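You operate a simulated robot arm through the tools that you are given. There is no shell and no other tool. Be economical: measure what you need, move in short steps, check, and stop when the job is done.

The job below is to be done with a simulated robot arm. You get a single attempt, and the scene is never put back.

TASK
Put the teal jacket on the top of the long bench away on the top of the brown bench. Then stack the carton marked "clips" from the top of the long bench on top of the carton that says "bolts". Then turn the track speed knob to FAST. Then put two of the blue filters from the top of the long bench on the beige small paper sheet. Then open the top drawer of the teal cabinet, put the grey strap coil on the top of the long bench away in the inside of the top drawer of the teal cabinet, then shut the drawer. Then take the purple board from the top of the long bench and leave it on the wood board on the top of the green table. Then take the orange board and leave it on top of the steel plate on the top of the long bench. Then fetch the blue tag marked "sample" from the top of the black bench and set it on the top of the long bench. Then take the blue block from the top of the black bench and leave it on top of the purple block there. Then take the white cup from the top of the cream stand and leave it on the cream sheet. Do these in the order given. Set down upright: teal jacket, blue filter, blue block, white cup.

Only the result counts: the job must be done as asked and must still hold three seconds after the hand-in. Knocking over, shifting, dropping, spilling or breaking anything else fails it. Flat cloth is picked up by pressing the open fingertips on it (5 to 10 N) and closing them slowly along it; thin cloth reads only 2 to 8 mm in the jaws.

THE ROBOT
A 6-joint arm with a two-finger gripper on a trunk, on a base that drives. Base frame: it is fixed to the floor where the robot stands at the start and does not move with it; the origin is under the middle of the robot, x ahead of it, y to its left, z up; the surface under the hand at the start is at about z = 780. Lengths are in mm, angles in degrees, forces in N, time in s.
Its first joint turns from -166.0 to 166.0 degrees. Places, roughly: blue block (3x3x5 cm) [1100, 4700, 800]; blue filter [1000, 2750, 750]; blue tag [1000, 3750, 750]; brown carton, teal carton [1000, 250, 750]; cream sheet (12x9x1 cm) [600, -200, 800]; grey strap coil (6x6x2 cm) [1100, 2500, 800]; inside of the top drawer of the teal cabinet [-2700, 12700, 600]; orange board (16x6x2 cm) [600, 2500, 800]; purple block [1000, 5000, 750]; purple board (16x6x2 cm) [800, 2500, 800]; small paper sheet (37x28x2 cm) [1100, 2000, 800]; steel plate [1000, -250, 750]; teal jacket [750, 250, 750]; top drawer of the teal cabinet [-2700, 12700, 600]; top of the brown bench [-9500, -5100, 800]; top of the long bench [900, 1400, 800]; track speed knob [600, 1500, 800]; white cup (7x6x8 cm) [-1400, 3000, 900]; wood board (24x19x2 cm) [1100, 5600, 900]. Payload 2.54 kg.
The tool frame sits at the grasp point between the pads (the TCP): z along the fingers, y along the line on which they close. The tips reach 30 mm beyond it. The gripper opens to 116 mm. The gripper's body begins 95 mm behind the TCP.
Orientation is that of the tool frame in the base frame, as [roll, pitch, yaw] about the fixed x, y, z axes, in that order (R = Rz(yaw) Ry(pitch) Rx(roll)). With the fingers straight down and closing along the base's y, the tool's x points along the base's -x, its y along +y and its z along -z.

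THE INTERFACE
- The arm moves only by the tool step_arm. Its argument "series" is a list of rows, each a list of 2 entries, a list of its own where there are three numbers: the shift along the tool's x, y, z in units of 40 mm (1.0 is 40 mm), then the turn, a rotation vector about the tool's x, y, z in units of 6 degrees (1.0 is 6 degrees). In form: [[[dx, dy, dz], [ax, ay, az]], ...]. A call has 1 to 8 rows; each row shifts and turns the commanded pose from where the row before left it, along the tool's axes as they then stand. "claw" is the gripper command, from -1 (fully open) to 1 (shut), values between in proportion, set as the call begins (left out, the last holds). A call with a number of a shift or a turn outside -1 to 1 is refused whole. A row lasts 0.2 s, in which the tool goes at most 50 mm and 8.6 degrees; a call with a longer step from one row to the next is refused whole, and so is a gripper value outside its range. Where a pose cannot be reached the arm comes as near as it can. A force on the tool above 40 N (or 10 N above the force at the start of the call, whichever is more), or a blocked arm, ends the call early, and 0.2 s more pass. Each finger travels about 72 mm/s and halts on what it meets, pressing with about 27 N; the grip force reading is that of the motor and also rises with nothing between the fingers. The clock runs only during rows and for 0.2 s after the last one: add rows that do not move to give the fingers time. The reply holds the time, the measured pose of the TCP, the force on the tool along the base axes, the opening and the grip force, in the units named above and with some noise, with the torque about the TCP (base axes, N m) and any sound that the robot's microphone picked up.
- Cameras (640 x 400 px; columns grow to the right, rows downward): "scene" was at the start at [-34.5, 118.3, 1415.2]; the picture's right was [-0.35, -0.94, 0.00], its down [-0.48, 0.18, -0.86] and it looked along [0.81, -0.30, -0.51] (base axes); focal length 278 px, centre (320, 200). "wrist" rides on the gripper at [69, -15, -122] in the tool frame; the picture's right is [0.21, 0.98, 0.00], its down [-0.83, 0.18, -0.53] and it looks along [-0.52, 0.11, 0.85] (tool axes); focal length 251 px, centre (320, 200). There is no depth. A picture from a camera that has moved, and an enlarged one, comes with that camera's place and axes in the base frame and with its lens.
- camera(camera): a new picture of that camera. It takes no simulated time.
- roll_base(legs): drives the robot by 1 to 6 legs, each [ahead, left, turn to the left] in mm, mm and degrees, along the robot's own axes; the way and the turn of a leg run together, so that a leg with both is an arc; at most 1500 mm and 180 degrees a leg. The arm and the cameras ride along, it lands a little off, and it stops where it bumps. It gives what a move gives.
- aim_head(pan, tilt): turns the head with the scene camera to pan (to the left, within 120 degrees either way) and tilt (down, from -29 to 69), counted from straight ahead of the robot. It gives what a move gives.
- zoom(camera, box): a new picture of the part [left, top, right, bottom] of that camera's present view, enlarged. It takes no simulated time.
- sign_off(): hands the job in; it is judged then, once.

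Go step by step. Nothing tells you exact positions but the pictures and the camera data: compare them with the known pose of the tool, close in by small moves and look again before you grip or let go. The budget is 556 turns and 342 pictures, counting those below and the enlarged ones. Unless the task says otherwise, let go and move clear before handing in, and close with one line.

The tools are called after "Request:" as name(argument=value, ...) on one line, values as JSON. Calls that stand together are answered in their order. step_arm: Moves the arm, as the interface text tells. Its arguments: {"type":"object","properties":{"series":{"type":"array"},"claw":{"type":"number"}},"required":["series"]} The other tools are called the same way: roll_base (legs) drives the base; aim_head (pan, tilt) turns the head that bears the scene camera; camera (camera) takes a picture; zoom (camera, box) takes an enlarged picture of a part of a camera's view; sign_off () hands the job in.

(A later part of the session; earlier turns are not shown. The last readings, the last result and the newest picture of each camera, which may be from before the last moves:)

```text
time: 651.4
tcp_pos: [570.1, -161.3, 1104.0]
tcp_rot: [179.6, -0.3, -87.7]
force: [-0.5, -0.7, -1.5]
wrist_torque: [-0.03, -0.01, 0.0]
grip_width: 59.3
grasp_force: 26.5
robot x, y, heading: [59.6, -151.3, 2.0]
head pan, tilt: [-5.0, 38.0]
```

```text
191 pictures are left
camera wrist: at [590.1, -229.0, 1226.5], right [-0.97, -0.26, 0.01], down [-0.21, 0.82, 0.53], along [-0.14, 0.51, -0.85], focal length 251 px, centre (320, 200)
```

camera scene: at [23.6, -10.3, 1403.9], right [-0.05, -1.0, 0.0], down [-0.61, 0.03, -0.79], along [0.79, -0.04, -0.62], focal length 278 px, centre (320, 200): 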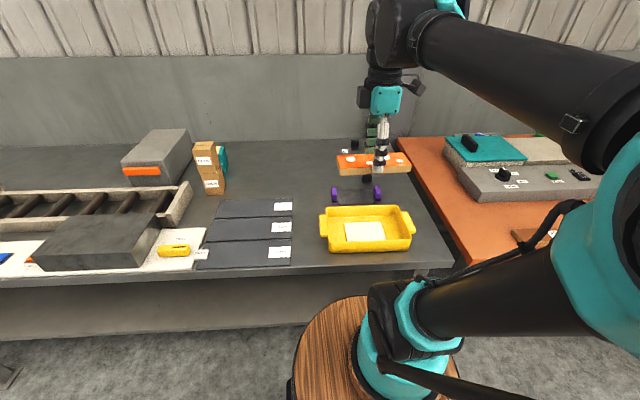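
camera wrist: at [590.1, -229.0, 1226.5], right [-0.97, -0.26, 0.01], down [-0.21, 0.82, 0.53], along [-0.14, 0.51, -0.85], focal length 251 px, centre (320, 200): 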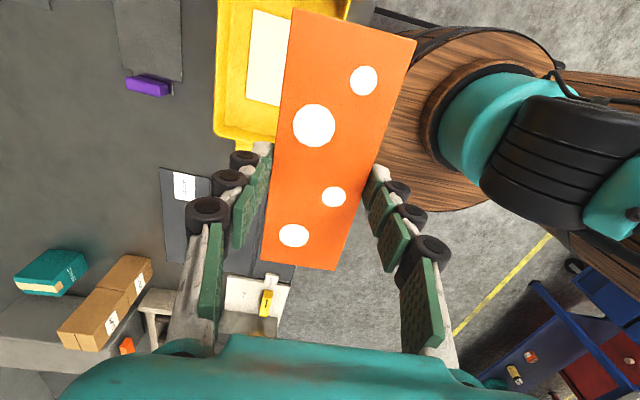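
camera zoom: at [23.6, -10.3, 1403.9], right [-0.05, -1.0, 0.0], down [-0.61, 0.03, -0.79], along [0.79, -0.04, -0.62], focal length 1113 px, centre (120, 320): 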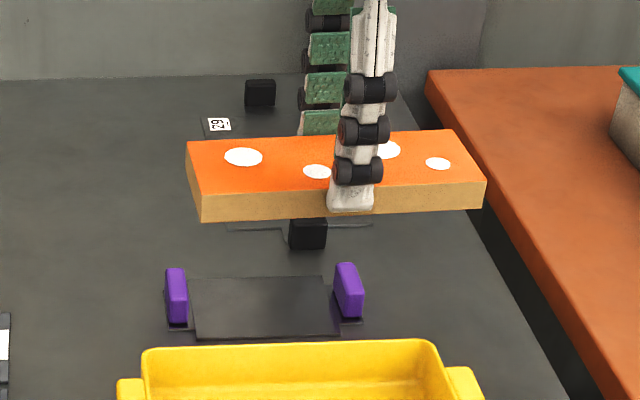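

The steel plate with black end-handles spans roughly x 962–1215, y -313…-164. I'll turn the board lengthwise along x and approach.

Request:
step_arm(series=[[[0, 0, 0], [0, 0, 1]], [[0, 0, 0], [0, 0, 1]], [[0, 0, 0], [0, 0, 1]], [[0, 0, 0], [0, 0, 1]], [[0, 0, 0], [0, 0, 1]], [[0, 0, 0], [0, 0, 1]], [[0, 0, 0], [0, 0, 1]], [[0, 0, 0], [0, 0, 1]]])

Request:
step_arm(series=[[[0, 0, 0], [0, 0, 1]], [[0, 0, 0], [0, 0, 1]], [[0, 0, 0], [0, 0, 1]], [[0, 0, 0], [0, 0, 1]], [[0, 0, 0], [0, 0, 1]], [[0, 0, 0], [0, 0, 1]], [[0, 0, 0], [0, 0, 1]]])

Request:
roll_base(legs=[[0, 0, -2.0], [85, 0, 0]])

Request:
step_arm(series=[[[-0.95, -0.2, 0], [0, 0, 0]], [[-0.95, -0.2, 0], [0, 0, 0]], [[-0.95, -0.2, 0], [0, 0, 0]], [[-0.95, -0.2, 0], [0, 0, 0]], [[-0.95, -0.2, 0], [0, 0, 0]], [[-0.95, -0.2, 0], [0, 0, 0]], [[-0.95, -0.2, 0], [0, 0, 0]], [[-0.95, -0.2, 0], [0, 0, 0]]])

Request:
camera(camera="wrist")

```text
time: 653.2
tcp_pos: [571.3, -160.4, 1104.9]
tcp_rot: [179.8, -0.4, -135.7]
force: [0.8, 0.5, -1.0]
wrist_torque: [0.03, -0.06, -0.01]
grip_width: 59.0
grasp_force: 26.8
robot x, y, heading: [60.9, -153.7, 2.1]
head pan, tilt: [-5.0, 38.0]
```

```text
time: 654.8
tcp_pos: [570.0, -159.8, 1104.3]
tcp_rot: [-179.8, -0.5, -177.8]
force: [-0.7, 0.0, -0.9]
wrist_torque: [0.0, 0.03, 0.03]
grip_width: 59.2
grasp_force: 27.1
robot x, y, heading: [61.1, -152.5, 2.0]
head pan, tilt: [-5.0, 38.0]
```

```text
time: 656.3
tcp_pos: [651.8, -179.4, 1103.6]
tcp_rot: [-179.8, -0.4, -179.6]
force: [0.1, -0.2, -0.5]
wrist_torque: [-0.03, 0.01, 0.0]
grip_width: 59.0
grasp_force: 27.5
robot x, y, heading: [144.4, -151.9, -0.5]
head pan, tilt: [-5.0, 38.0]
```

```text
time: 658.1
tcp_pos: [958.9, -241.5, 1100.9]
tcp_rot: [-179.7, -0.4, -179.6]
force: [-1.5, -0.3, -1.6]
wrist_torque: [0.0, -0.07, 0.0]
grip_width: 59.1
grasp_force: 27.4
robot x, y, heading: [146.2, -152.6, -0.3]
head pan, tilt: [-5.0, 38.0]
```

```text
190 pictures are left
camera wrist: at [891.3, -256.4, 1225.2], right [-0.22, 0.98, 0.0], down [0.83, 0.19, 0.53], along [0.51, 0.12, -0.85], focal length 251 px, centre (320, 200)
```

wrist: 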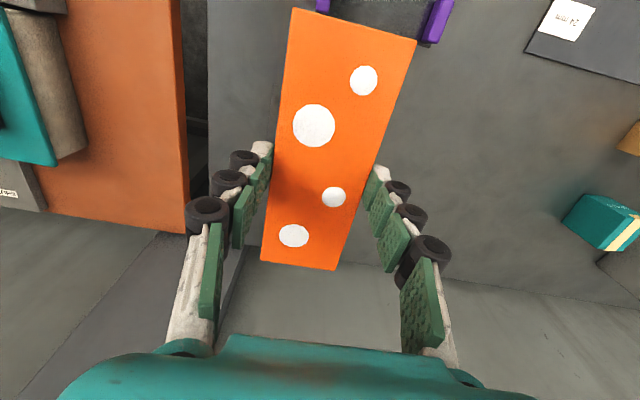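

Request:
zoom(camera="scene", box=[280, 100, 440, 220])

Request:
zoom(camera="wrist", box=[180, 0, 460, 290])

```text
3.33 times, centred on (360, 160) of scene
camera zoom: at [112.4, -9.2, 1403.9], right [-0.09, -1.0, 0.0], down [-0.61, 0.06, -0.79], along [0.78, -0.07, -0.62], focal length 928 px, centre (187, 333)
```

zoom: 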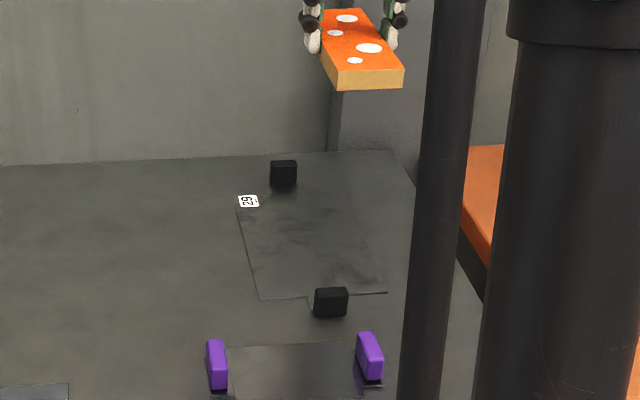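

```text
1.38 times, centred on (320, 145) of wrist
camera zoom: at [891.3, -256.4, 1225.2], right [-0.22, 0.98, 0.0], down [0.83, 0.19, 0.53], along [0.51, 0.12, -0.85], focal length 347 px, centre (320, 276)
```

zoom: 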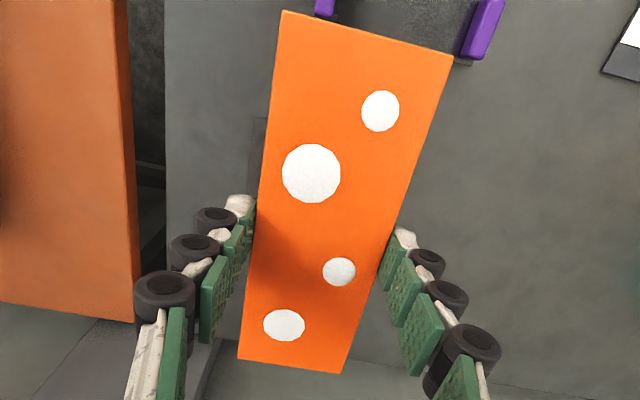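

The steel plate with the black handles and "29" tag is centred near (1065, -241). Extending and lowering above it.

Request:
step_arm(series=[[[-0.7, 0, 0.6], [0, 0, 0]], [[-0.7, 0, 0.6], [0, 0, 0]], [[-0.7, 0, 0.6], [0, 0, 0]], [[-0.55, 0, 0.8], [0, 0, 0]], [[0, 0, 0.9], [0, 0, 0]], [[0, 0, 0.9], [0, 0, 0]], [[0, 0, 0], [0, 0, 0]]])

Request:
camera(camera="wrist")

Request:
zoom(camera="scene", box=[280, 100, 440, 220])

```text
time: 659.7
tcp_pos: [1063.1, -240.1, 923.6]
tcp_rot: [-179.8, -0.3, -179.6]
force: [0.4, 0.5, -1.9]
wrist_torque: [0.03, -0.04, -0.01]
grip_width: 59.3
grasp_force: 26.0
robot x, y, heading: [146.7, -152.6, -0.0]
head pan, tilt: [-5.0, 38.0]
```

```text
187 pictures are left
camera wrist: at [995.8, -254.9, 1047.8], right [-0.22, 0.98, 0.0], down [0.83, 0.19, 0.53], along [0.51, 0.12, -0.85], focal length 251 px, centre (320, 200)
```

wrist: 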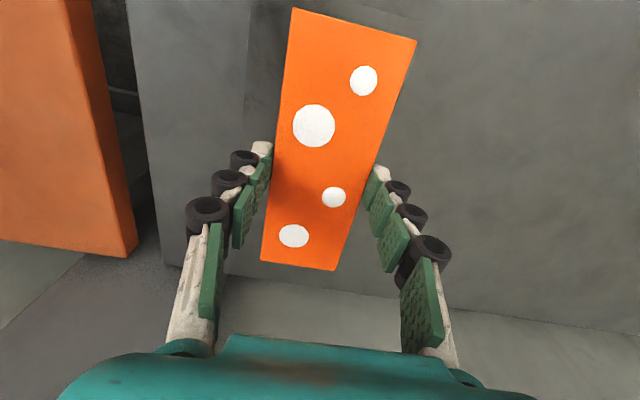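

```text
3.33 times, centred on (360, 160) of scene
camera zoom: at [113.0, -9.3, 1403.9], right [-0.09, -1.0, 0.0], down [-0.61, 0.06, -0.79], along [0.78, -0.07, -0.62], focal length 928 px, centre (187, 333)
```

zoom: 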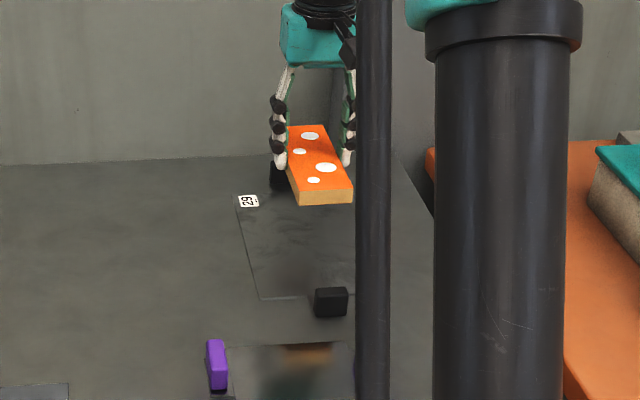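

The drop point projects to the plate's centre. Lowering onto it.

Request:
step_arm(series=[[[0, 0, 0.8], [0, 0, 0]], [[0, 0, 0.8], [0, 0, 0]], [[0, 0, 0.5], [0, 0, 0]], [[0, 0, 0.2], [0, 0, 0]], [[0, 0, 0], [0, 0, 0]]])

Request:
camera(camera="wrist")

Request:
zoom(camera="scene", box=[280, 100, 440, 220])

```text
time: 660.9
tcp_pos: [1063.0, -241.8, 830.8]
tcp_rot: [-179.7, -0.5, -179.6]
force: [-0.3, -0.8, -1.4]
wrist_torque: [0.0, -0.01, 0.01]
grip_width: 59.2
grasp_force: 27.3
robot x, y, heading: [147.5, -152.3, -0.5]
head pan, tilt: [-5.0, 38.0]
```

```text
185 pictures are left
camera wrist: at [995.3, -256.6, 954.8], right [-0.22, 0.98, 0.0], down [0.83, 0.19, 0.53], along [0.51, 0.12, -0.85], focal length 251 px, centre (320, 200)
```

wrist: 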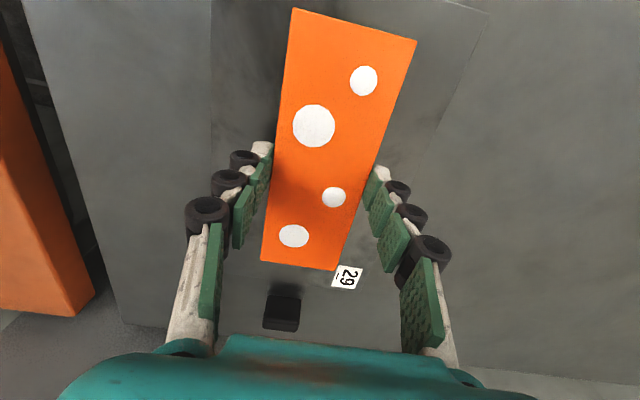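

```text
3.33 times, centred on (360, 160) of scene
camera zoom: at [113.0, -9.3, 1403.9], right [-0.09, -1.0, 0.0], down [-0.61, 0.06, -0.79], along [0.78, -0.07, -0.62], focal length 928 px, centre (187, 333)
```

zoom: 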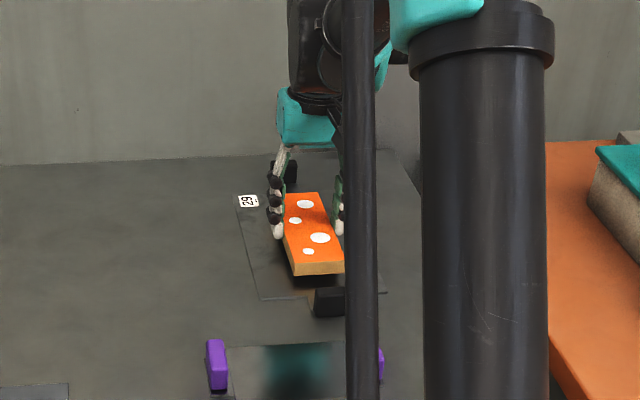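

Request:
step_arm(series=[[[0, 0, 0.06], [0, 0, 0]], [[0, 0, 0.06], [0, 0, 0]], [[0, 0, 0.06], [0, 0, 0]], [[0, 0, 0.05], [0, 0, 0]], [[0, 0, 0.05], [0, 0, 0]], [[0, 0, 0.05], [0, 0, 0]]])

```text
time: 662.3
tcp_pos: [1062.0, -241.8, 821.2]
tcp_rot: [-179.9, -0.5, -179.6]
force: [0.6, -0.7, 11.8]
wrist_torque: [0.38, -0.24, 0.03]
grip_width: 59.3
grasp_force: 26.9
robot x, y, heading: [144.9, -154.0, -0.1]
head pan, tilt: [-5.0, 38.0]
```

Request:
step_arm(series=[[[0, 0, 0.04], [0, 0, 0]], [[0, 0, 0], [0, 0, 0]]])

Request:
step_arm(series=[[[0, 0, 0], [0, 0, 0]], [[0, 0, 0], [0, 0, 0]], [[0, 0, 0], [0, 0, 0]], [[0, 0, -0.5], [0, 0, 0]], [[0, 0, -0.9], [0, 0, 0]], [[0, 0, -1], [0, 0, 0]], [[0, 0, -1], [0, 0, 0]], [[0, 0, -1], [0, 0, 0]]], claw=-0.4)

Request:
camera(camera="wrist")

```text
time: 662.9
tcp_pos: [1062.2, -241.9, 819.2]
tcp_rot: [-179.8, -0.3, -179.7]
force: [8.1, -0.9, 21.5]
wrist_torque: [-0.05, -0.22, -0.02]
grip_width: 59.5
grasp_force: 27.6
robot x, y, heading: [144.6, -151.3, -0.1]
head pan, tilt: [-5.0, 38.0]
```

```text
time: 664.7
tcp_pos: [1066.8, -242.0, 995.3]
tcp_rot: [-179.8, -0.4, -179.6]
force: [1.0, 0.5, -0.5]
wrist_torque: [0.02, 0.04, -0.01]
grip_width: 81.0
grasp_force: 0.1
robot x, y, heading: [144.2, -152.4, -0.2]
head pan, tilt: [-5.0, 38.0]
```

```text
183 pictures are left
camera wrist: at [998.9, -257.6, 1118.3], right [-0.22, 0.98, 0.0], down [0.83, 0.19, 0.53], along [0.51, 0.12, -0.85], focal length 251 px, centre (320, 200)
```

wrist: 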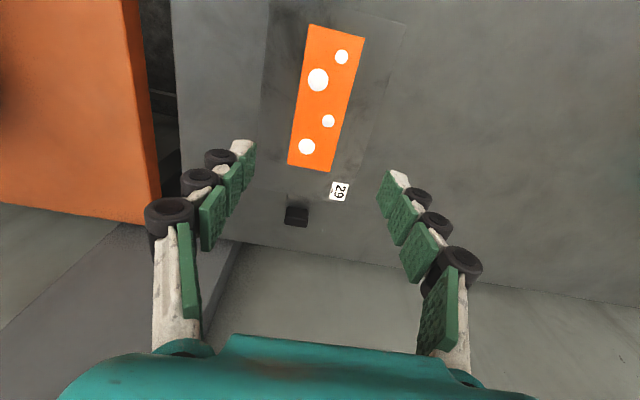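

Orange board is on the steel plate. Next the blue "sample" tag on the black bench: tucking and driving left.

Request:
step_arm(series=[[[0.5, 0, -0.8], [0, 0, 0]], [[0.8, 0, -0.6], [0, 0, 0]], [[0.8, 0, -0.6], [0, 0, 0]], [[0.9, 0.2, -0.4], [0, 0, 0]], [[1, 0.3, 0], [0, 0, 0]], [[1, 0.3, 0], [0, 0, 0]], [[1, 0.3, 0], [0, 0, 0]], [[1, 0.3, 0], [0, 0, 0]]])

Request:
step_arm(series=[[[1, 0.3, 0], [0, 0, 0]], [[1, 0.3, 0], [0, 0, 0]], [[1, 0.3, 0], [0, 0, 0]], [[1, 0.3, 0], [0, 0, 0]]])

Request:
roll_base(legs=[[-150, 0, 0], [0, 1400, 0], [0, 1300, 0], [0, 1200, 0]])

Request:
aim_head(pan=5, tilt=36)

Request:
camera(camera="scene")

```text
time: 666.5
tcp_pos: [782.7, -187.9, 1092.4]
tcp_rot: [-179.8, -0.4, -179.6]
force: [1.1, -0.3, -0.7]
wrist_torque: [0.02, 0.01, 0.01]
grip_width: 81.3
grasp_force: 0.1
robot x, y, heading: [141.6, -152.9, 0.0]
head pan, tilt: [-5.0, 38.0]
```

```text
time: 667.5
tcp_pos: [623.6, -139.4, 1093.5]
tcp_rot: [-179.7, -0.4, -179.6]
force: [0.1, 0.4, 0.2]
wrist_torque: [0.0, 0.05, -0.02]
grip_width: 80.9
grasp_force: 0.0
robot x, y, heading: [148.8, -152.0, -0.2]
head pan, tilt: [-5.0, 38.0]
```

```text
time: 687.3
tcp_pos: [402.9, 3777.8, 1094.7]
tcp_rot: [-179.8, -0.4, -178.7]
force: [-0.5, 0.0, 0.3]
wrist_torque: [0.0, 0.01, -0.03]
grip_width: 81.2
grasp_force: 0.2
robot x, y, heading: [-71.9, 3759.0, 1.2]
head pan, tilt: [-5.0, 38.0]
```

```text
time: 688.0
tcp_pos: [403.2, 3778.8, 1094.2]
tcp_rot: [-179.8, -0.3, -178.6]
force: [0.2, -0.7, 0.8]
wrist_torque: [0.02, 0.01, 0.0]
grip_width: 81.0
grasp_force: 0.2
robot x, y, heading: [-73.4, 3756.8, 0.8]
head pan, tilt: [5.0, 36.0]
```

```text
182 pictures are left
camera scene: at [-108.3, 3914.8, 1406.9], right [0.1, -0.99, 0.0], down [-0.58, -0.06, -0.81], along [0.8, 0.08, -0.59], focal length 278 px, centre (320, 200)
```

scene: 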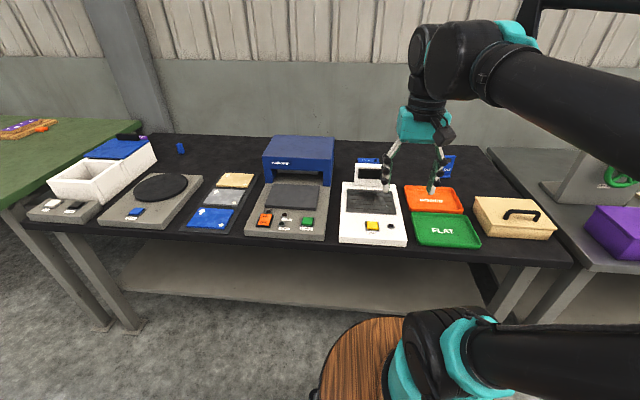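

Request:
zoom(camera="scene", box=[340, 130, 500, 230])

Request:
zoom(camera="scene", box=[20, 120, 260, 240])

Request:
camera(camera="wrist")

```text
4.00 times, centred on (420, 180) of scene
camera zoom: at [-108.3, 3914.8, 1406.9], right [0.1, -0.99, 0.0], down [-0.58, -0.06, -0.81], along [0.8, 0.08, -0.59], focal length 1113 px, centre (-80, 280)
```

zoom: 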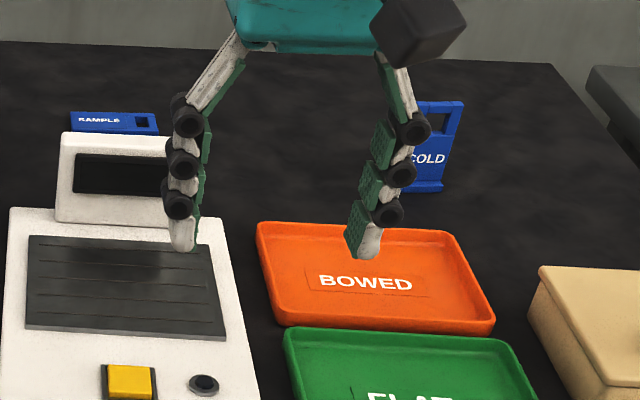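

```text
2.67 times, centred on (140, 180) of scene
camera zoom: at [-108.3, 3914.8, 1406.9], right [0.1, -0.99, 0.0], down [-0.58, -0.06, -0.81], along [0.8, 0.08, -0.59], focal length 742 px, centre (800, 253)
```

zoom: 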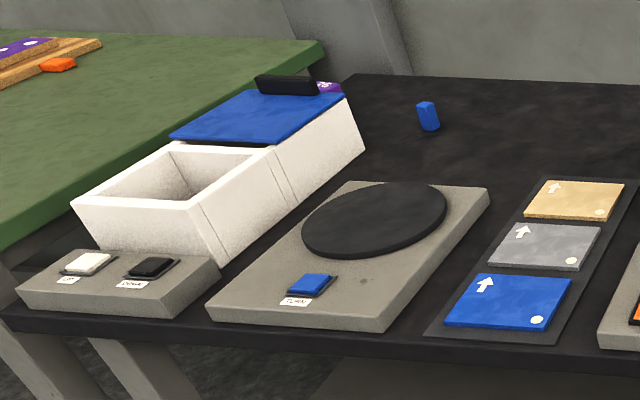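

```text
179 pictures are left
camera wrist: at [336.3, 3761.8, 1217.3], right [-0.24, 0.97, 0.0], down [0.83, 0.2, 0.53], along [0.51, 0.12, -0.85], focal length 251 px, centre (320, 200)
```

wrist: 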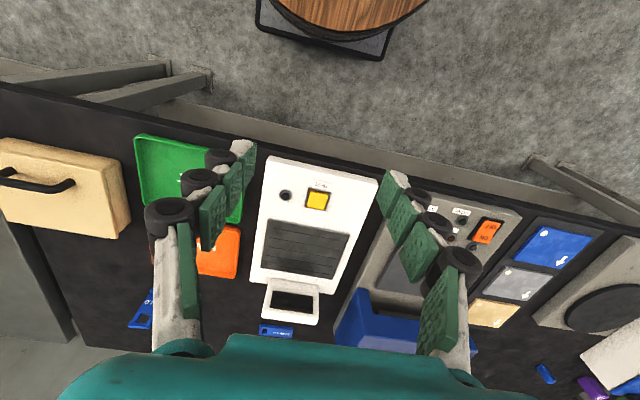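

The SAMPLE tag lies flat behind the white scale at roughly (1060, 3800). I'll move closer and look down on it.

Request:
roll_base(legs=[[165, 30, -0.9]])

Request:
step_arm(series=[[[-1, 0, 0], [0, 0, 0]], [[-1, 0, 0], [0, 0, 0]], [[-1, 0, 0], [0, 0, 0]], [[-1, 0, 0], [0, 0, 0]], [[-1, 0, 0], [0, 0, 0]], [[-1, 0, 0], [0, 0, 0]], [[-1, 0, 0], [0, 0, 0]], [[-1, 0, 0], [0, 0, 0]]])

Request:
camera(camera="wrist")

```text
time: 689.5
tcp_pos: [567.4, 3800.8, 1094.1]
tcp_rot: [-179.7, -0.5, -179.6]
force: [0.9, 0.2, -0.7]
wrist_torque: [0.0, -0.02, 0.01]
grip_width: 81.3
grasp_force: 0.0
robot x, y, heading: [92.9, 3790.5, -0.3]
head pan, tilt: [5.0, 36.0]
```

```text
time: 691.3
tcp_pos: [886.0, 3803.2, 1092.8]
tcp_rot: [-179.8, -0.4, -179.6]
force: [-0.2, -0.5, 0.5]
wrist_torque: [-0.03, -0.08, 0.0]
grip_width: 80.9
grasp_force: 0.0
robot x, y, heading: [89.5, 3789.8, 0.0]
head pan, tilt: [5.0, 36.0]
```

```text
178 pictures are left
camera wrist: at [820.0, 3788.5, 1216.1], right [-0.22, 0.98, 0.0], down [0.83, 0.19, 0.53], along [0.51, 0.12, -0.85], focal length 251 px, centre (320, 200)
```

wrist: 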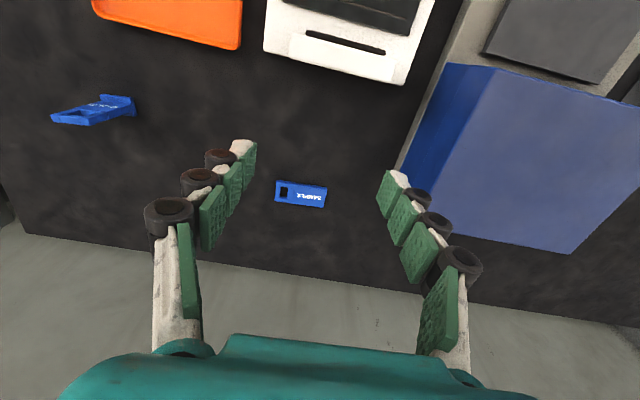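

The tag is about 100×45 mm, centred near (1074, 3807), lying along y. I'll move 25 mm closer and turn the gripper to close along x.

Request:
roll_base(legs=[[25, 0, 0]])

Request:
step_arm(series=[[[0, 0, 0.3], [0, 0, -1]], [[0, 0, 0.3], [0, 0, -1]], [[0, 0, 0.3], [0, 0, -1]], [[0, 0, 0.3], [0, 0, -1]], [[0, 0, 0.3], [0, 0, -1]], [[0, 0, 0.3], [0, 0, -1]], [[0, 0, 0.3], [0, 0, -1]], [[0, 0, 0.3], [0, 0, -1]]])

Request:
step_arm(series=[[[0, 0, 0], [0, 0, -1]], [[0, 0, 0], [0, 0, -1]], [[0, 0, 0], [0, 0, -1]], [[0, 0, 0], [0, 0, -1]], [[0, 0, 0], [0, 0, -1]], [[0, 0, 0], [0, 0, -1]], [[0, 0, 0], [0, 0, -1]]])

Request:
step_arm(series=[[[0, -0.9, 0], [0, 0, 0]], [[0, -0.9, 0], [0, 0, 0]], [[0, -0.9, 0], [0, 0, 0]], [[0, -0.9, 0.2], [0, 0, 0]]])

Request:
camera(camera="wrist")

```text
time: 692.1
tcp_pos: [912.0, 3803.3, 1092.6]
tcp_rot: [-179.8, -0.3, -179.6]
force: [0.0, 0.3, -0.3]
wrist_torque: [-0.01, 0.02, -0.03]
grip_width: 81.2
grasp_force: 0.1
robot x, y, heading: [115.5, 3786.4, -0.1]
head pan, tilt: [5.0, 36.0]
```

```text
time: 693.9
tcp_pos: [911.1, 3804.2, 995.7]
tcp_rot: [179.8, -0.4, -131.5]
force: [0.1, -0.9, 0.9]
wrist_torque: [0.0, 0.0, 0.0]
grip_width: 80.8
grasp_force: 0.0
robot x, y, heading: [116.3, 3790.4, 0.1]
head pan, tilt: [5.0, 36.0]
```

```text
time: 695.5
tcp_pos: [911.7, 3803.6, 996.9]
tcp_rot: [179.6, -0.1, -89.5]
force: [0.3, -1.2, -0.9]
wrist_torque: [0.0, 0.0, 0.03]
grip_width: 81.3
grasp_force: 0.1
robot x, y, heading: [109.2, 3789.4, 0.3]
head pan, tilt: [5.0, 36.0]
```

```text
time: 696.5
tcp_pos: [1057.3, 3805.9, 989.8]
tcp_rot: [179.7, -0.2, -89.5]
force: [-0.5, -0.5, 1.0]
wrist_torque: [-0.02, -0.05, -0.04]
grip_width: 81.1
grasp_force: 0.1
robot x, y, heading: [115.7, 3789.5, -0.2]
head pan, tilt: [5.0, 36.0]
```

```text
177 pictures are left
camera wrist: at [1074.8, 3736.7, 1111.4], right [-0.98, -0.22, 0.01], down [-0.18, 0.83, 0.53], along [-0.12, 0.52, -0.85], focal length 251 px, centre (320, 200)
```

wrist: 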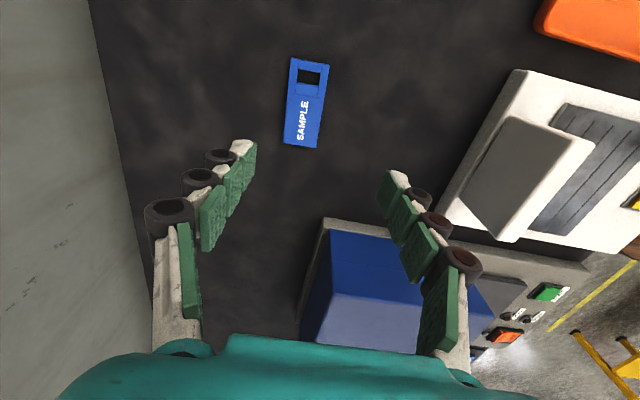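

Request:
step_arm(series=[[[0, -0.5, 0.5], [0, 0, -0.63]], [[0, 0, 0.9], [0, 0, 0]], [[0, 0, 0.9], [0, 0, 0]], [[0, 0, 0.9], [0, 0, 0]], [[0, 0, 0.6], [0, 0, 0]], [[0, 0, 0], [0, 0, 0]]])

Request:
camera(camera="wrist")

```text
time: 697.9
tcp_pos: [1072.6, 3805.3, 833.9]
tcp_rot: [179.6, 0.0, -85.8]
force: [0.5, -0.5, -0.3]
wrist_torque: [0.0, 0.0, -0.01]
grip_width: 81.1
grasp_force: 0.0
robot x, y, heading: [114.2, 3794.1, -0.1]
head pan, tilt: [5.0, 36.0]
```

```text
176 pictures are left
camera wrist: at [1095.2, 3737.1, 957.6], right [-0.96, -0.29, 0.01], down [-0.24, 0.81, 0.53], along [-0.16, 0.51, -0.85], focal length 251 px, centre (320, 200)
```

wrist: 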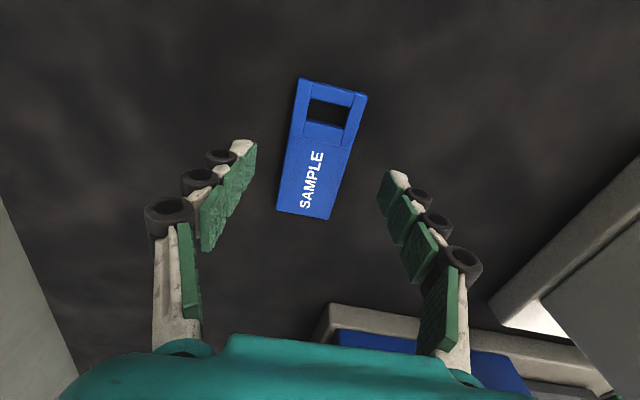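

Request:
step_arm(series=[[[0.1, 0, 0.2], [0, 0, 0]], [[0, 0, 0.1], [0, 0, 0]], [[0, 0, 0.06], [0, 0, 0]], [[0, 0, 0.06], [0, 0, 0]], [[0, 0, 0.05], [0, 0, 0]], [[0, 0, 0.04], [0, 0, 0]], [[0, 0, 0.04], [0, 0, 0]]], claw=-0.2)

```text
time: 699.5
tcp_pos: [1074.5, 3800.3, 813.7]
tcp_rot: [179.6, -0.1, -85.8]
force: [0.4, 0.6, 0.3]
wrist_torque: [0.01, -0.04, 0.01]
grip_width: 69.4
grasp_force: 0.1
robot x, y, heading: [112.0, 3787.9, 0.2]
head pan, tilt: [5.0, 36.0]
```

Request:
step_arm(series=[[[0, 0, 0.04], [0, 0, 0]], [[0, 0, 0.04], [0, 0, 0]], [[0, 0, 0.04], [0, 0, 0]]])

Request:
camera(camera="wrist")

```text
time: 700.3
tcp_pos: [1075.4, 3800.1, 808.1]
tcp_rot: [179.6, -0.1, -85.8]
force: [0.7, 0.6, 1.0]
wrist_torque: [-0.01, 0.03, 0.01]
grip_width: 69.6
grasp_force: 0.0
robot x, y, heading: [111.1, 3790.4, -0.2]
head pan, tilt: [5.0, 36.0]
```

```text
175 pictures are left
camera wrist: at [1096.2, 3732.6, 931.5], right [-0.96, -0.29, 0.01], down [-0.24, 0.81, 0.53], along [-0.16, 0.51, -0.85], focal length 251 px, centre (320, 200)
```

wrist: 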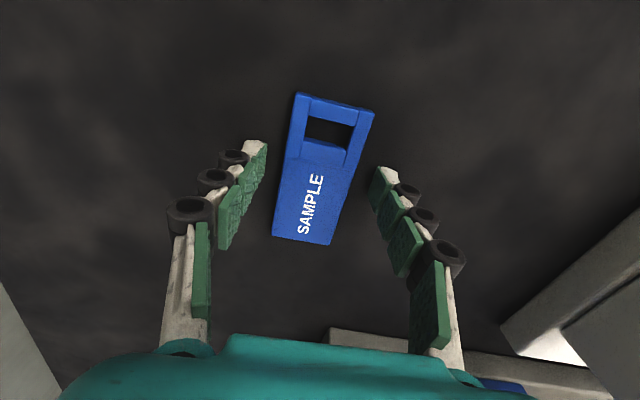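

The bench here is lower than 780. I'll keep lowering gently until the fingertips touch.

Request:
step_arm(series=[[[0, 0, 0.06], [0, 0, 0]], [[0, 0, 0.06], [0, 0, 0]], [[0, 0, 0.06], [0, 0, 0]], [[0, 0, 0.05], [0, 0, 0]], [[0, 0, 0.05], [0, 0, 0]], [[0, 0, 0.05], [0, 0, 0]], [[0, 0, 0.05], [0, 0, 0]]])

```text
time: 701.0
tcp_pos: [1076.7, 3800.6, 808.6]
tcp_rot: [-180.0, -0.1, -85.8]
force: [19.1, 0.9, 51.6]
wrist_torque: [0.24, -1.33, 0.12]
grip_width: 63.1
grasp_force: 32.5
robot x, y, heading: [115.9, 3788.0, -0.3]
head pan, tilt: [5.0, 36.0]
stopped in row 3: the force on the tool passed its limit at 48 N (the readings are from after the stop); the commanded pose is now the measured one
```

That's the bench surface at z ≈ 779. Raising 3 mm and closing on the tag.

Request:
step_arm(series=[[[0, 0, -0.08], [0, 0, 0]], [[0, 0, 0], [0, 0, 0]]])

Request:
step_arm(series=[[[0, 0, 0], [0, 0, 0]], [[0, 0, 0], [0, 0, 0]], [[0, 0, 0], [0, 0, 0]], [[0, 0, 0], [0, 0, 0]]], claw=1)

Request:
camera(camera="wrist")

```text
time: 701.6
tcp_pos: [1075.7, 3799.5, 808.1]
tcp_rot: [179.7, -0.1, -85.8]
force: [-0.4, -0.2, -0.6]
wrist_torque: [0.0, 0.0, -0.02]
grip_width: 69.5
grasp_force: 0.1
robot x, y, heading: [114.9, 3789.6, -0.0]
head pan, tilt: [5.0, 36.0]
```

```text
time: 702.2
tcp_pos: [1077.7, 3800.4, 809.0]
tcp_rot: [180.0, -0.1, -85.8]
force: [0.3, -0.4, 14.6]
wrist_torque: [0.01, -0.18, -0.03]
grip_width: 43.9
grasp_force: 39.5
robot x, y, heading: [115.3, 3789.4, 0.2]
head pan, tilt: [5.0, 36.0]
stopped in row 2: the force on the tool passed its limit at 47 N (the readings are from after the stop); the commanded pose is now the measured one
```

```text
174 pictures are left
camera wrist: at [1098.2, 3732.5, 932.3], right [-0.96, -0.29, 0.0], down [-0.24, 0.81, 0.53], along [-0.15, 0.51, -0.85], focal length 251 px, centre (320, 200)
```

wrist: 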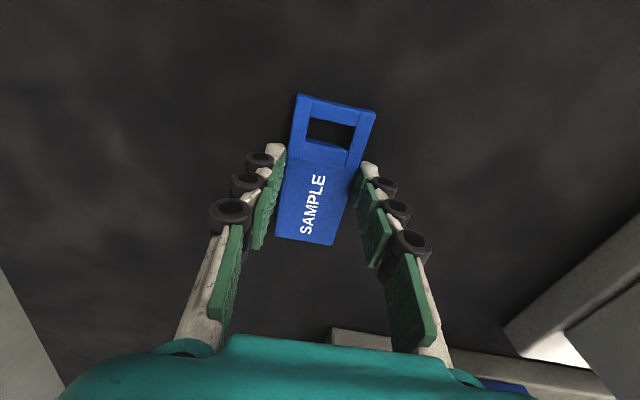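

Request:
step_arm(series=[[[0, 0, 0], [0, 0, 0]], [[0, 0, -0.1], [0, 0, 0]], [[0, 0, -0.4], [0, 0, 0]], [[0, 0, -0.8], [0, 0, 0]], [[0, 0, -1], [0, 0, 0]]])

Request:
camera(camera="wrist")

```text
time: 703.4
tcp_pos: [1076.9, 3799.3, 900.9]
tcp_rot: [179.8, -0.1, -85.8]
force: [1.6, 0.9, -0.5]
wrist_torque: [-0.04, 0.01, -0.03]
grip_width: 44.2
grasp_force: 27.2
robot x, y, heading: [112.9, 3791.3, -0.1]
head pan, tilt: [5.0, 36.0]
```

```text
173 pictures are left
camera wrist: at [1098.8, 3732.7, 1023.1], right [-0.96, -0.29, 0.0], down [-0.24, 0.81, 0.53], along [-0.15, 0.51, -0.85], focal length 251 px, centre (320, 200)
```

wrist: 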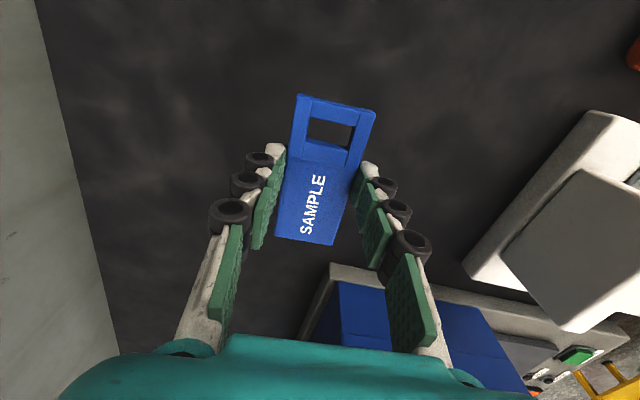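

Tag is held. I'll carry it to the spot on the long bench where the purple board was.

Request:
step_arm(series=[[[0, 0, -1], [0, 0, 0]], [[0, 0, -1], [0, 0, 0]], [[0, 0, -1], [0, 0, 0]], [[0, 0, -1], [0, 0, 0]], [[0, 0.7, -0.7], [0, 0, 0]], [[0, 1, 0], [0, 0, 0]], [[0, 1, 0], [0, 0, 0]], [[0, 1, 0], [0, 0, 0]]])

Request:
step_arm(series=[[[0, 1, 0], [0, 0, 0]], [[0, 1, 0], [0, 0, 0]], [[0, 1, 0], [0, 0, 0]], [[0, 1, 0], [0, 0, 0]], [[0, 1, 0], [0, 0, 0]], [[0, 1, 0], [0, 0, 0]], [[0, 1, 0], [0, 0, 0]]])

Request:
roll_base(legs=[[-60, 0, 0], [0, -1330, 0]])

Request:
camera(camera="wrist")

Request:
camera(camera="scene")

```text
time: 705.2
tcp_pos: [930.3, 3788.8, 1088.5]
tcp_rot: [179.9, -0.2, -85.8]
force: [0.7, -1.0, -0.8]
wrist_torque: [0.01, 0.04, 0.02]
grip_width: 44.0
grasp_force: 27.2
robot x, y, heading: [116.7, 3789.5, -0.0]
head pan, tilt: [5.0, 36.0]
```

```text
time: 706.8
tcp_pos: [651.2, 3770.6, 1087.7]
tcp_rot: [179.9, -0.1, -85.8]
force: [0.5, 0.0, -0.4]
wrist_torque: [-0.04, 0.07, -0.02]
grip_width: 44.0
grasp_force: 27.1
robot x, y, heading: [111.6, 3789.0, 0.1]
head pan, tilt: [5.0, 36.0]
```

```text
time: 714.0
tcp_pos: [579.3, 2427.2, 1087.8]
tcp_rot: [179.9, -0.1, -86.4]
force: [-0.4, 0.1, -0.9]
wrist_torque: [0.0, 0.0, 0.0]
grip_width: 43.9
grasp_force: 27.1
robot x, y, heading: [45.8, 2452.8, -0.6]
head pan, tilt: [5.0, 36.0]
```

```text
172 pictures are left
camera wrist: at [600.2, 2359.7, 1210.6], right [-0.96, -0.27, 0.0], down [-0.23, 0.81, 0.53], along [-0.15, 0.51, -0.85], focal length 251 px, centre (320, 200)
```

wrist: 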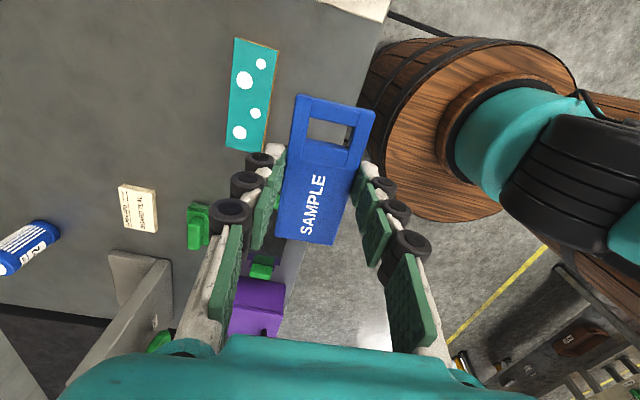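

```text
171 pictures are left
camera scene: at [13.6, 2609.9, 1406.9], right [0.07, -1.0, 0.0], down [-0.59, -0.04, -0.81], along [0.81, 0.06, -0.59], focal length 278 px, centre (320, 200)
```

scene: 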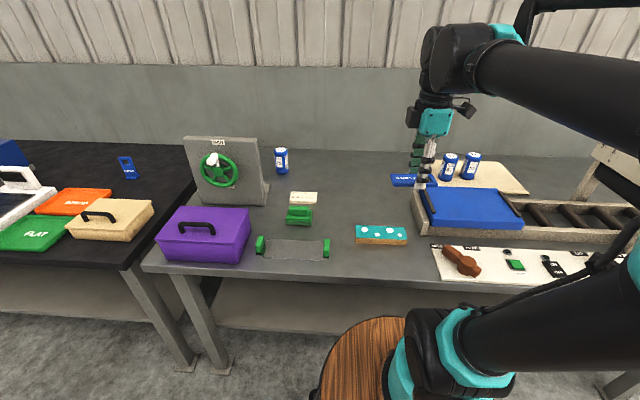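

Request:
step_arm(series=[[[-0.1, -0.9, 0], [0, 0, 0]], [[-0.1, -0.9, 0.3], [0, 0, 0]], [[-0.1, -0.9, 0.3], [0, 0, 0]], [[-0.1, -0.9, 0.3], [0, 0, 0]], [[-0.1, -0.9, 0.3], [0, 0, 0]], [[-0.1, -0.9, 0.3], [0, 0, 0]], [[0, -0.6, 0.5], [0, 0, 0]]])

Request:
step_arm(series=[[[0, 0, 0.9], [0, 0, 0]], [[0, 0, 0.9], [0, 0, 0]], [[0, 0, 0.9], [0, 0, 0]], [[0, 0, 0.9], [0, 0, 0]], [[0, 0, 0.6], [0, 0, 0]], [[0, 0, 0], [0, 0, 0]]])

Request:
camera(camera="wrist")

```text
time: 715.6
tcp_pos: [814.4, 2467.0, 1007.0]
tcp_rot: [179.9, -0.1, -86.5]
force: [-0.6, 0.3, -0.9]
wrist_torque: [-0.03, -0.02, -0.01]
grip_width: 43.9
grasp_force: 26.0
robot x, y, heading: [46.2, 2451.9, -0.8]
head pan, tilt: [5.0, 36.0]
```

```text
time: 717.0
tcp_pos: [816.7, 2465.9, 838.4]
tcp_rot: [179.9, -0.1, -86.4]
force: [0.4, -0.8, -1.2]
wrist_torque: [0.0, 0.0, 0.02]
grip_width: 43.8
grasp_force: 27.4
robot x, y, heading: [42.4, 2450.1, -0.7]
head pan, tilt: [5.0, 36.0]
```

```text
170 pictures are left
camera wrist: at [837.3, 2399.1, 961.9], right [-0.96, -0.27, 0.0], down [-0.23, 0.81, 0.53], along [-0.15, 0.51, -0.85], focal length 251 px, centre (320, 200)
```

wrist: 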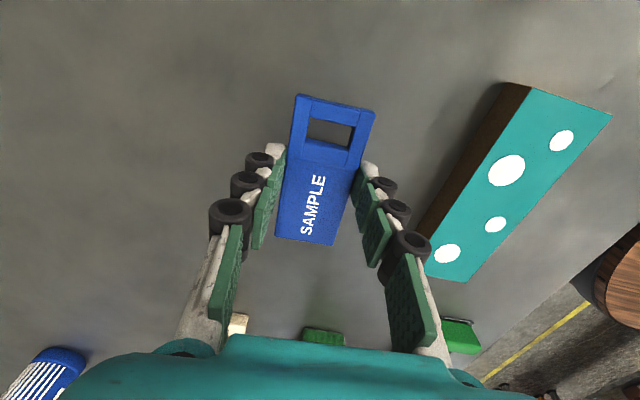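

Request:
step_arm(series=[[[0, 0, 0.3], [0, 0, 0]], [[0, 0, 0.2], [0, 0, 0]], [[0, 0, 0.07], [0, 0, 0]], [[0, 0, 0.05], [0, 0, 0]], [[0, 0, 0.05], [0, 0, 0]], [[0, 0, 0.05], [0, 0, 0]]])

```text
time: 718.5
tcp_pos: [817.5, 2463.5, 811.5]
tcp_rot: [179.9, -0.1, -86.3]
force: [-0.2, 0.1, -0.5]
wrist_torque: [0.01, 0.02, 0.03]
grip_width: 43.9
grasp_force: 26.5
robot x, y, heading: [45.6, 2452.4, -0.7]
head pan, tilt: [5.0, 36.0]
```

Request:
step_arm(series=[[[0, 0, 0.04], [0, 0, 0]], [[0, 0, 0.03], [0, 0, 0]], [[0, 0, 0], [0, 0, 0]]])

Request:
step_arm(series=[[[0, 0, 0], [0, 0, 0]], [[0, 0, 0], [0, 0, 0]], [[0, 0, 0], [0, 0, 0]], [[0, 0, -0.5], [0, 0, 0]], [[0, 0, -1], [0, 0, 0]], [[0, 0, -1], [0, 0, 0]], [[0, 0, -1], [0, 0, 0]], [[0, 0, -1], [0, 0, 0]]], claw=-0.2)

Request:
camera(camera="wrist")

```text
time: 719.2
tcp_pos: [816.4, 2466.4, 809.3]
tcp_rot: [-180.0, -0.1, -86.5]
force: [-3.0, -0.3, 19.3]
wrist_torque: [0.06, 0.0, 0.0]
grip_width: 43.7
grasp_force: 26.6
robot x, y, heading: [43.8, 2450.0, -0.9]
head pan, tilt: [5.0, 36.0]
stopped in row 3: the force on the tool passed its limit at 42 N (the readings are from after the stop); the commanded pose is now the measured one
```

```text
time: 721.0
tcp_pos: [816.7, 2466.5, 989.4]
tcp_rot: [179.9, -0.1, -86.4]
force: [-0.2, -0.8, 0.3]
wrist_torque: [0.04, 0.01, 0.01]
grip_width: 69.5
grasp_force: 0.0
robot x, y, heading: [43.2, 2454.6, -0.7]
head pan, tilt: [5.0, 36.0]
```

```text
169 pictures are left
camera wrist: at [836.7, 2398.8, 1111.6], right [-0.96, -0.27, 0.0], down [-0.23, 0.81, 0.53], along [-0.15, 0.51, -0.85], focal length 251 px, centre (320, 200)
```

wrist: 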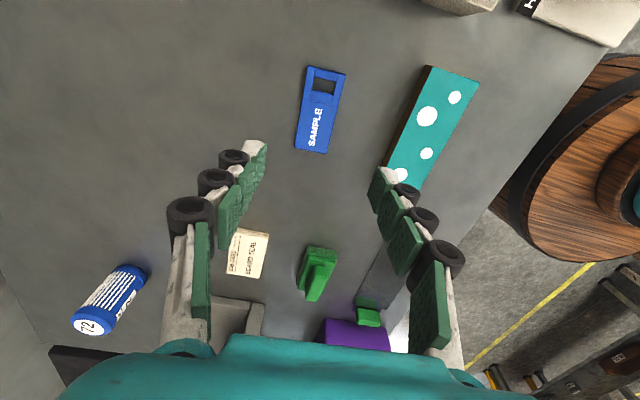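

The tag lies on the long bench. Next: the blue block. Tucking, resetting wrist yaw, and driving left.

Request:
step_arm(series=[[[0, 0.8, -0.6], [0, 0, 0]], [[0, 0.8, -0.6], [0, 0, 0]], [[0, 0.8, -0.6], [0, 0, 0]], [[0, 0.8, -0.6], [0, 0, 1]], [[0, 0.8, 0], [0, 0, 1]], [[0, 0, 0], [0, 0, 1]], [[0, 0, 0], [0, 0, 1]], [[0, 0, 0], [0, 0, 1]]])

Request:
step_arm(series=[[[0, 0, 0], [0, 0, 1]], [[0, 0, 0], [0, 0, 1]], [[0, 0, 0], [0, 0, 1]], [[0, 0, 0], [0, 0, 1]], [[0, 0, 0], [0, 0, 1]], [[0, 0, 0], [0, 0, 1]], [[0, 0, 0], [0, 0, 1]], [[0, 0, 0], [0, 0, 1]]])

Request:
step_arm(series=[[[0, 0, 0], [0, 0, 1]], [[0, 0, 0], [0, 0, 1]], [[0, 0, 0], [0, 0, 0.6]]])

Request:
roll_base(legs=[[0, 0, 0.7], [0, 1150, 0], [0, 1150, 0]])

Request:
camera(camera="scene")

```text
time: 722.8
tcp_pos: [658.4, 2459.0, 1084.7]
tcp_rot: [180.0, -0.1, -116.5]
force: [0.3, -0.1, -0.8]
wrist_torque: [-0.02, 0.0, 0.01]
grip_width: 69.8
grasp_force: 0.1
robot x, y, heading: [45.0, 2447.5, -0.7]
head pan, tilt: [5.0, 36.0]
```

```text
time: 724.6
tcp_pos: [658.4, 2459.4, 1084.7]
tcp_rot: [-179.9, -0.1, -164.7]
force: [-0.1, -0.3, -0.2]
wrist_torque: [-0.01, 0.01, 0.01]
grip_width: 69.6
grasp_force: 0.0
robot x, y, heading: [45.6, 2451.8, -0.8]
head pan, tilt: [5.0, 36.0]
```

```text
time: 725.4
tcp_pos: [657.7, 2460.1, 1084.8]
tcp_rot: [-179.9, 0.0, 179.9]
force: [0.1, 0.5, 0.3]
wrist_torque: [-0.01, -0.04, -0.01]
grip_width: 69.5
grasp_force: 0.0
robot x, y, heading: [39.6, 2452.8, -0.9]
head pan, tilt: [5.0, 36.0]
```

```text
time: 737.1
tcp_pos: [658.6, 4781.4, 1084.7]
tcp_rot: [-180.0, 0.0, -179.6]
force: [-0.6, -0.2, 0.3]
wrist_torque: [-0.02, 0.0, -0.04]
grip_width: 69.5
grasp_force: 0.0
robot x, y, heading: [43.9, 4771.3, -0.3]
head pan, tilt: [5.0, 36.0]
```

```text
168 pictures are left
camera scene: at [12.1, 4926.9, 1406.9], right [0.08, -1.0, 0.0], down [-0.59, -0.05, -0.81], along [0.81, 0.07, -0.59], focal length 278 px, centre (320, 200)
```

scene: 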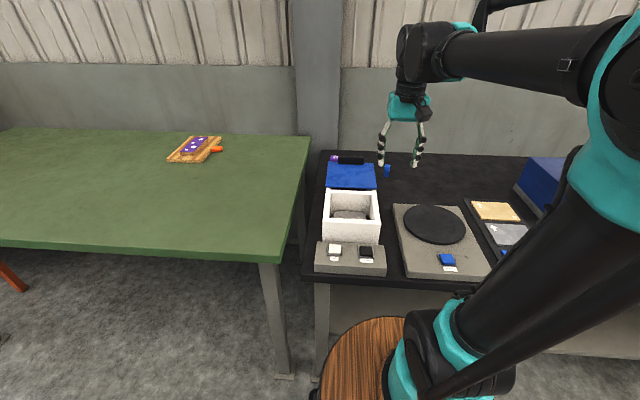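

Request:
zoom(camera="scene", box=[310, 130, 430, 210])

Request:
camera(camera="wrist")

```text
5.00 times, centred on (370, 170) of scene
camera zoom: at [12.1, 4926.9, 1406.9], right [0.08, -1.0, 0.0], down [-0.59, -0.05, -0.81], along [0.81, 0.07, -0.59], focal length 1392 px, centre (70, 350)
```

zoom: 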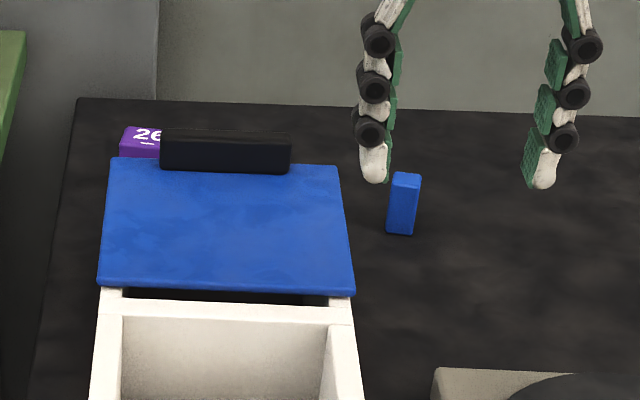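

```text
166 pictures are left
camera wrist: at [589.8, 4766.4, 1207.5], right [-0.22, 0.98, 0.0], down [0.82, 0.19, 0.53], along [0.52, 0.12, -0.85], focal length 251 px, centre (320, 200)
```

wrist: 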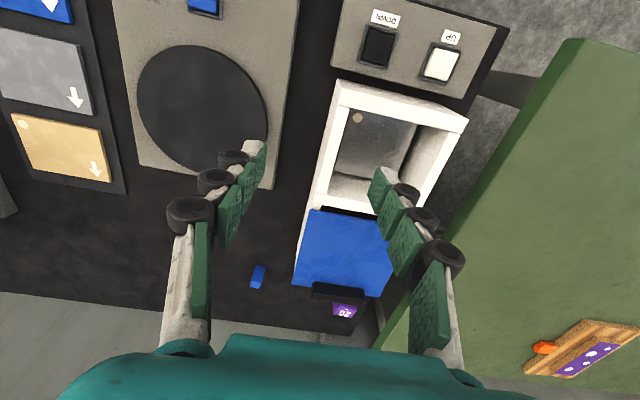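

The purple block sits behind the white bin's lid at about (1110, 4955), far in. I need to know how far the base can go under the bench edge, so I'll look down at it.

Request:
aim_head(pan=30, tilt=69)

Request:
camera(camera="scene")

```text
time: 738.1
tcp_pos: [656.7, 4782.3, 1085.0]
tcp_rot: [-179.9, 0.0, -179.5]
force: [0.6, 0.4, 0.1]
wrist_torque: [0.02, 0.01, -0.03]
grip_width: 69.4
grasp_force: 0.0
robot x, y, heading: [42.1, 4769.8, -0.4]
head pan, tilt: [30.0, 68.8]
```

```text
165 pictures are left
camera scene: at [-26.5, 4947.5, 1364.8], right [0.49, -0.87, 0.0], down [-0.81, -0.46, -0.36], along [0.32, 0.18, -0.93], focal length 278 px, centre (320, 200)
```

scene: 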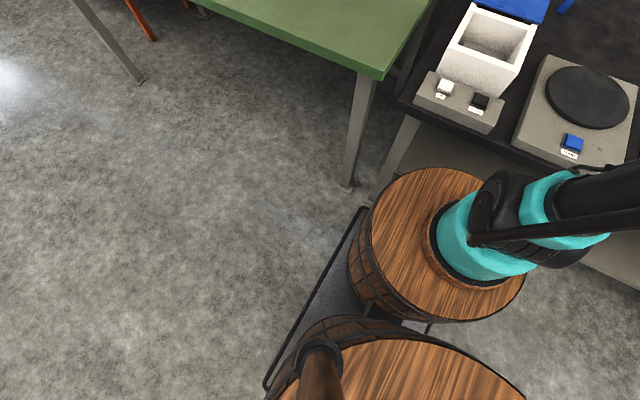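

The arm's axis is actually ~200 mm ahead of the base reference, so reach should be fine. I'll move ahead and go above the blue block first.

Request:
roll_base(legs=[[58, 0, 0.4]])

Request:
step_arm(series=[[[-0.95, -0.13, 0.1], [0, 0, 0]], [[-0.95, -0.13, 0.1], [0, 0, 0]], [[-0.95, -0.13, 0.1], [0, 0, 0]], [[-0.95, -0.13, 0.1], [0, 0, 0]], [[-0.95, -0.13, 0.1], [0, 0, 0]], [[-0.95, -0.13, 0.1], [0, 0, 0]], [[-0.95, -0.13, 0.1], [0, 0, 0]], [[-0.95, -0.13, 0.1], [0, 0, 0]]])

Request:
aim_head(pan=5, tilt=36)

Request:
camera(camera="wrist")

```text
time: 739.1
tcp_pos: [716.2, 4785.6, 1084.0]
tcp_rot: [-179.9, 0.0, -179.2]
force: [-0.1, -0.8, -0.2]
wrist_torque: [0.01, -0.03, -0.02]
grip_width: 69.5
grasp_force: 0.0
robot x, y, heading: [101.8, 4770.5, 0.0]
head pan, tilt: [30.0, 68.8]
```

```text
time: 740.9
tcp_pos: [1020.3, 4749.2, 1053.8]
tcp_rot: [-179.9, 0.1, -179.3]
force: [-0.2, 1.0, 1.0]
wrist_torque: [-0.01, -0.07, 0.01]
grip_width: 69.6
grasp_force: 0.0
robot x, y, heading: [102.7, 4771.4, 0.1]
head pan, tilt: [30.0, 68.8]
```

```text
time: 741.9
tcp_pos: [1020.3, 4749.5, 1051.3]
tcp_rot: [-179.9, 0.0, -179.2]
force: [0.0, 1.0, -0.3]
wrist_torque: [0.0, 0.01, 0.0]
grip_width: 69.5
grasp_force: 0.1
robot x, y, heading: [99.4, 4766.0, 0.2]
head pan, tilt: [5.0, 36.0]
```

```text
164 pictures are left
camera wrist: at [952.7, 4733.2, 1174.7], right [-0.23, 0.97, 0.0], down [0.82, 0.19, 0.53], along [0.52, 0.12, -0.85], focal length 251 px, centre (320, 200)
```

wrist: 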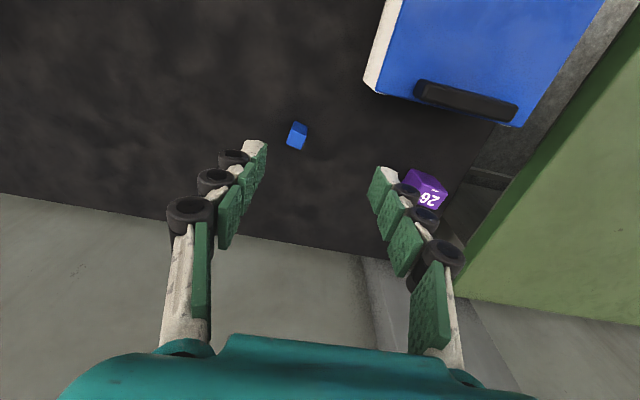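

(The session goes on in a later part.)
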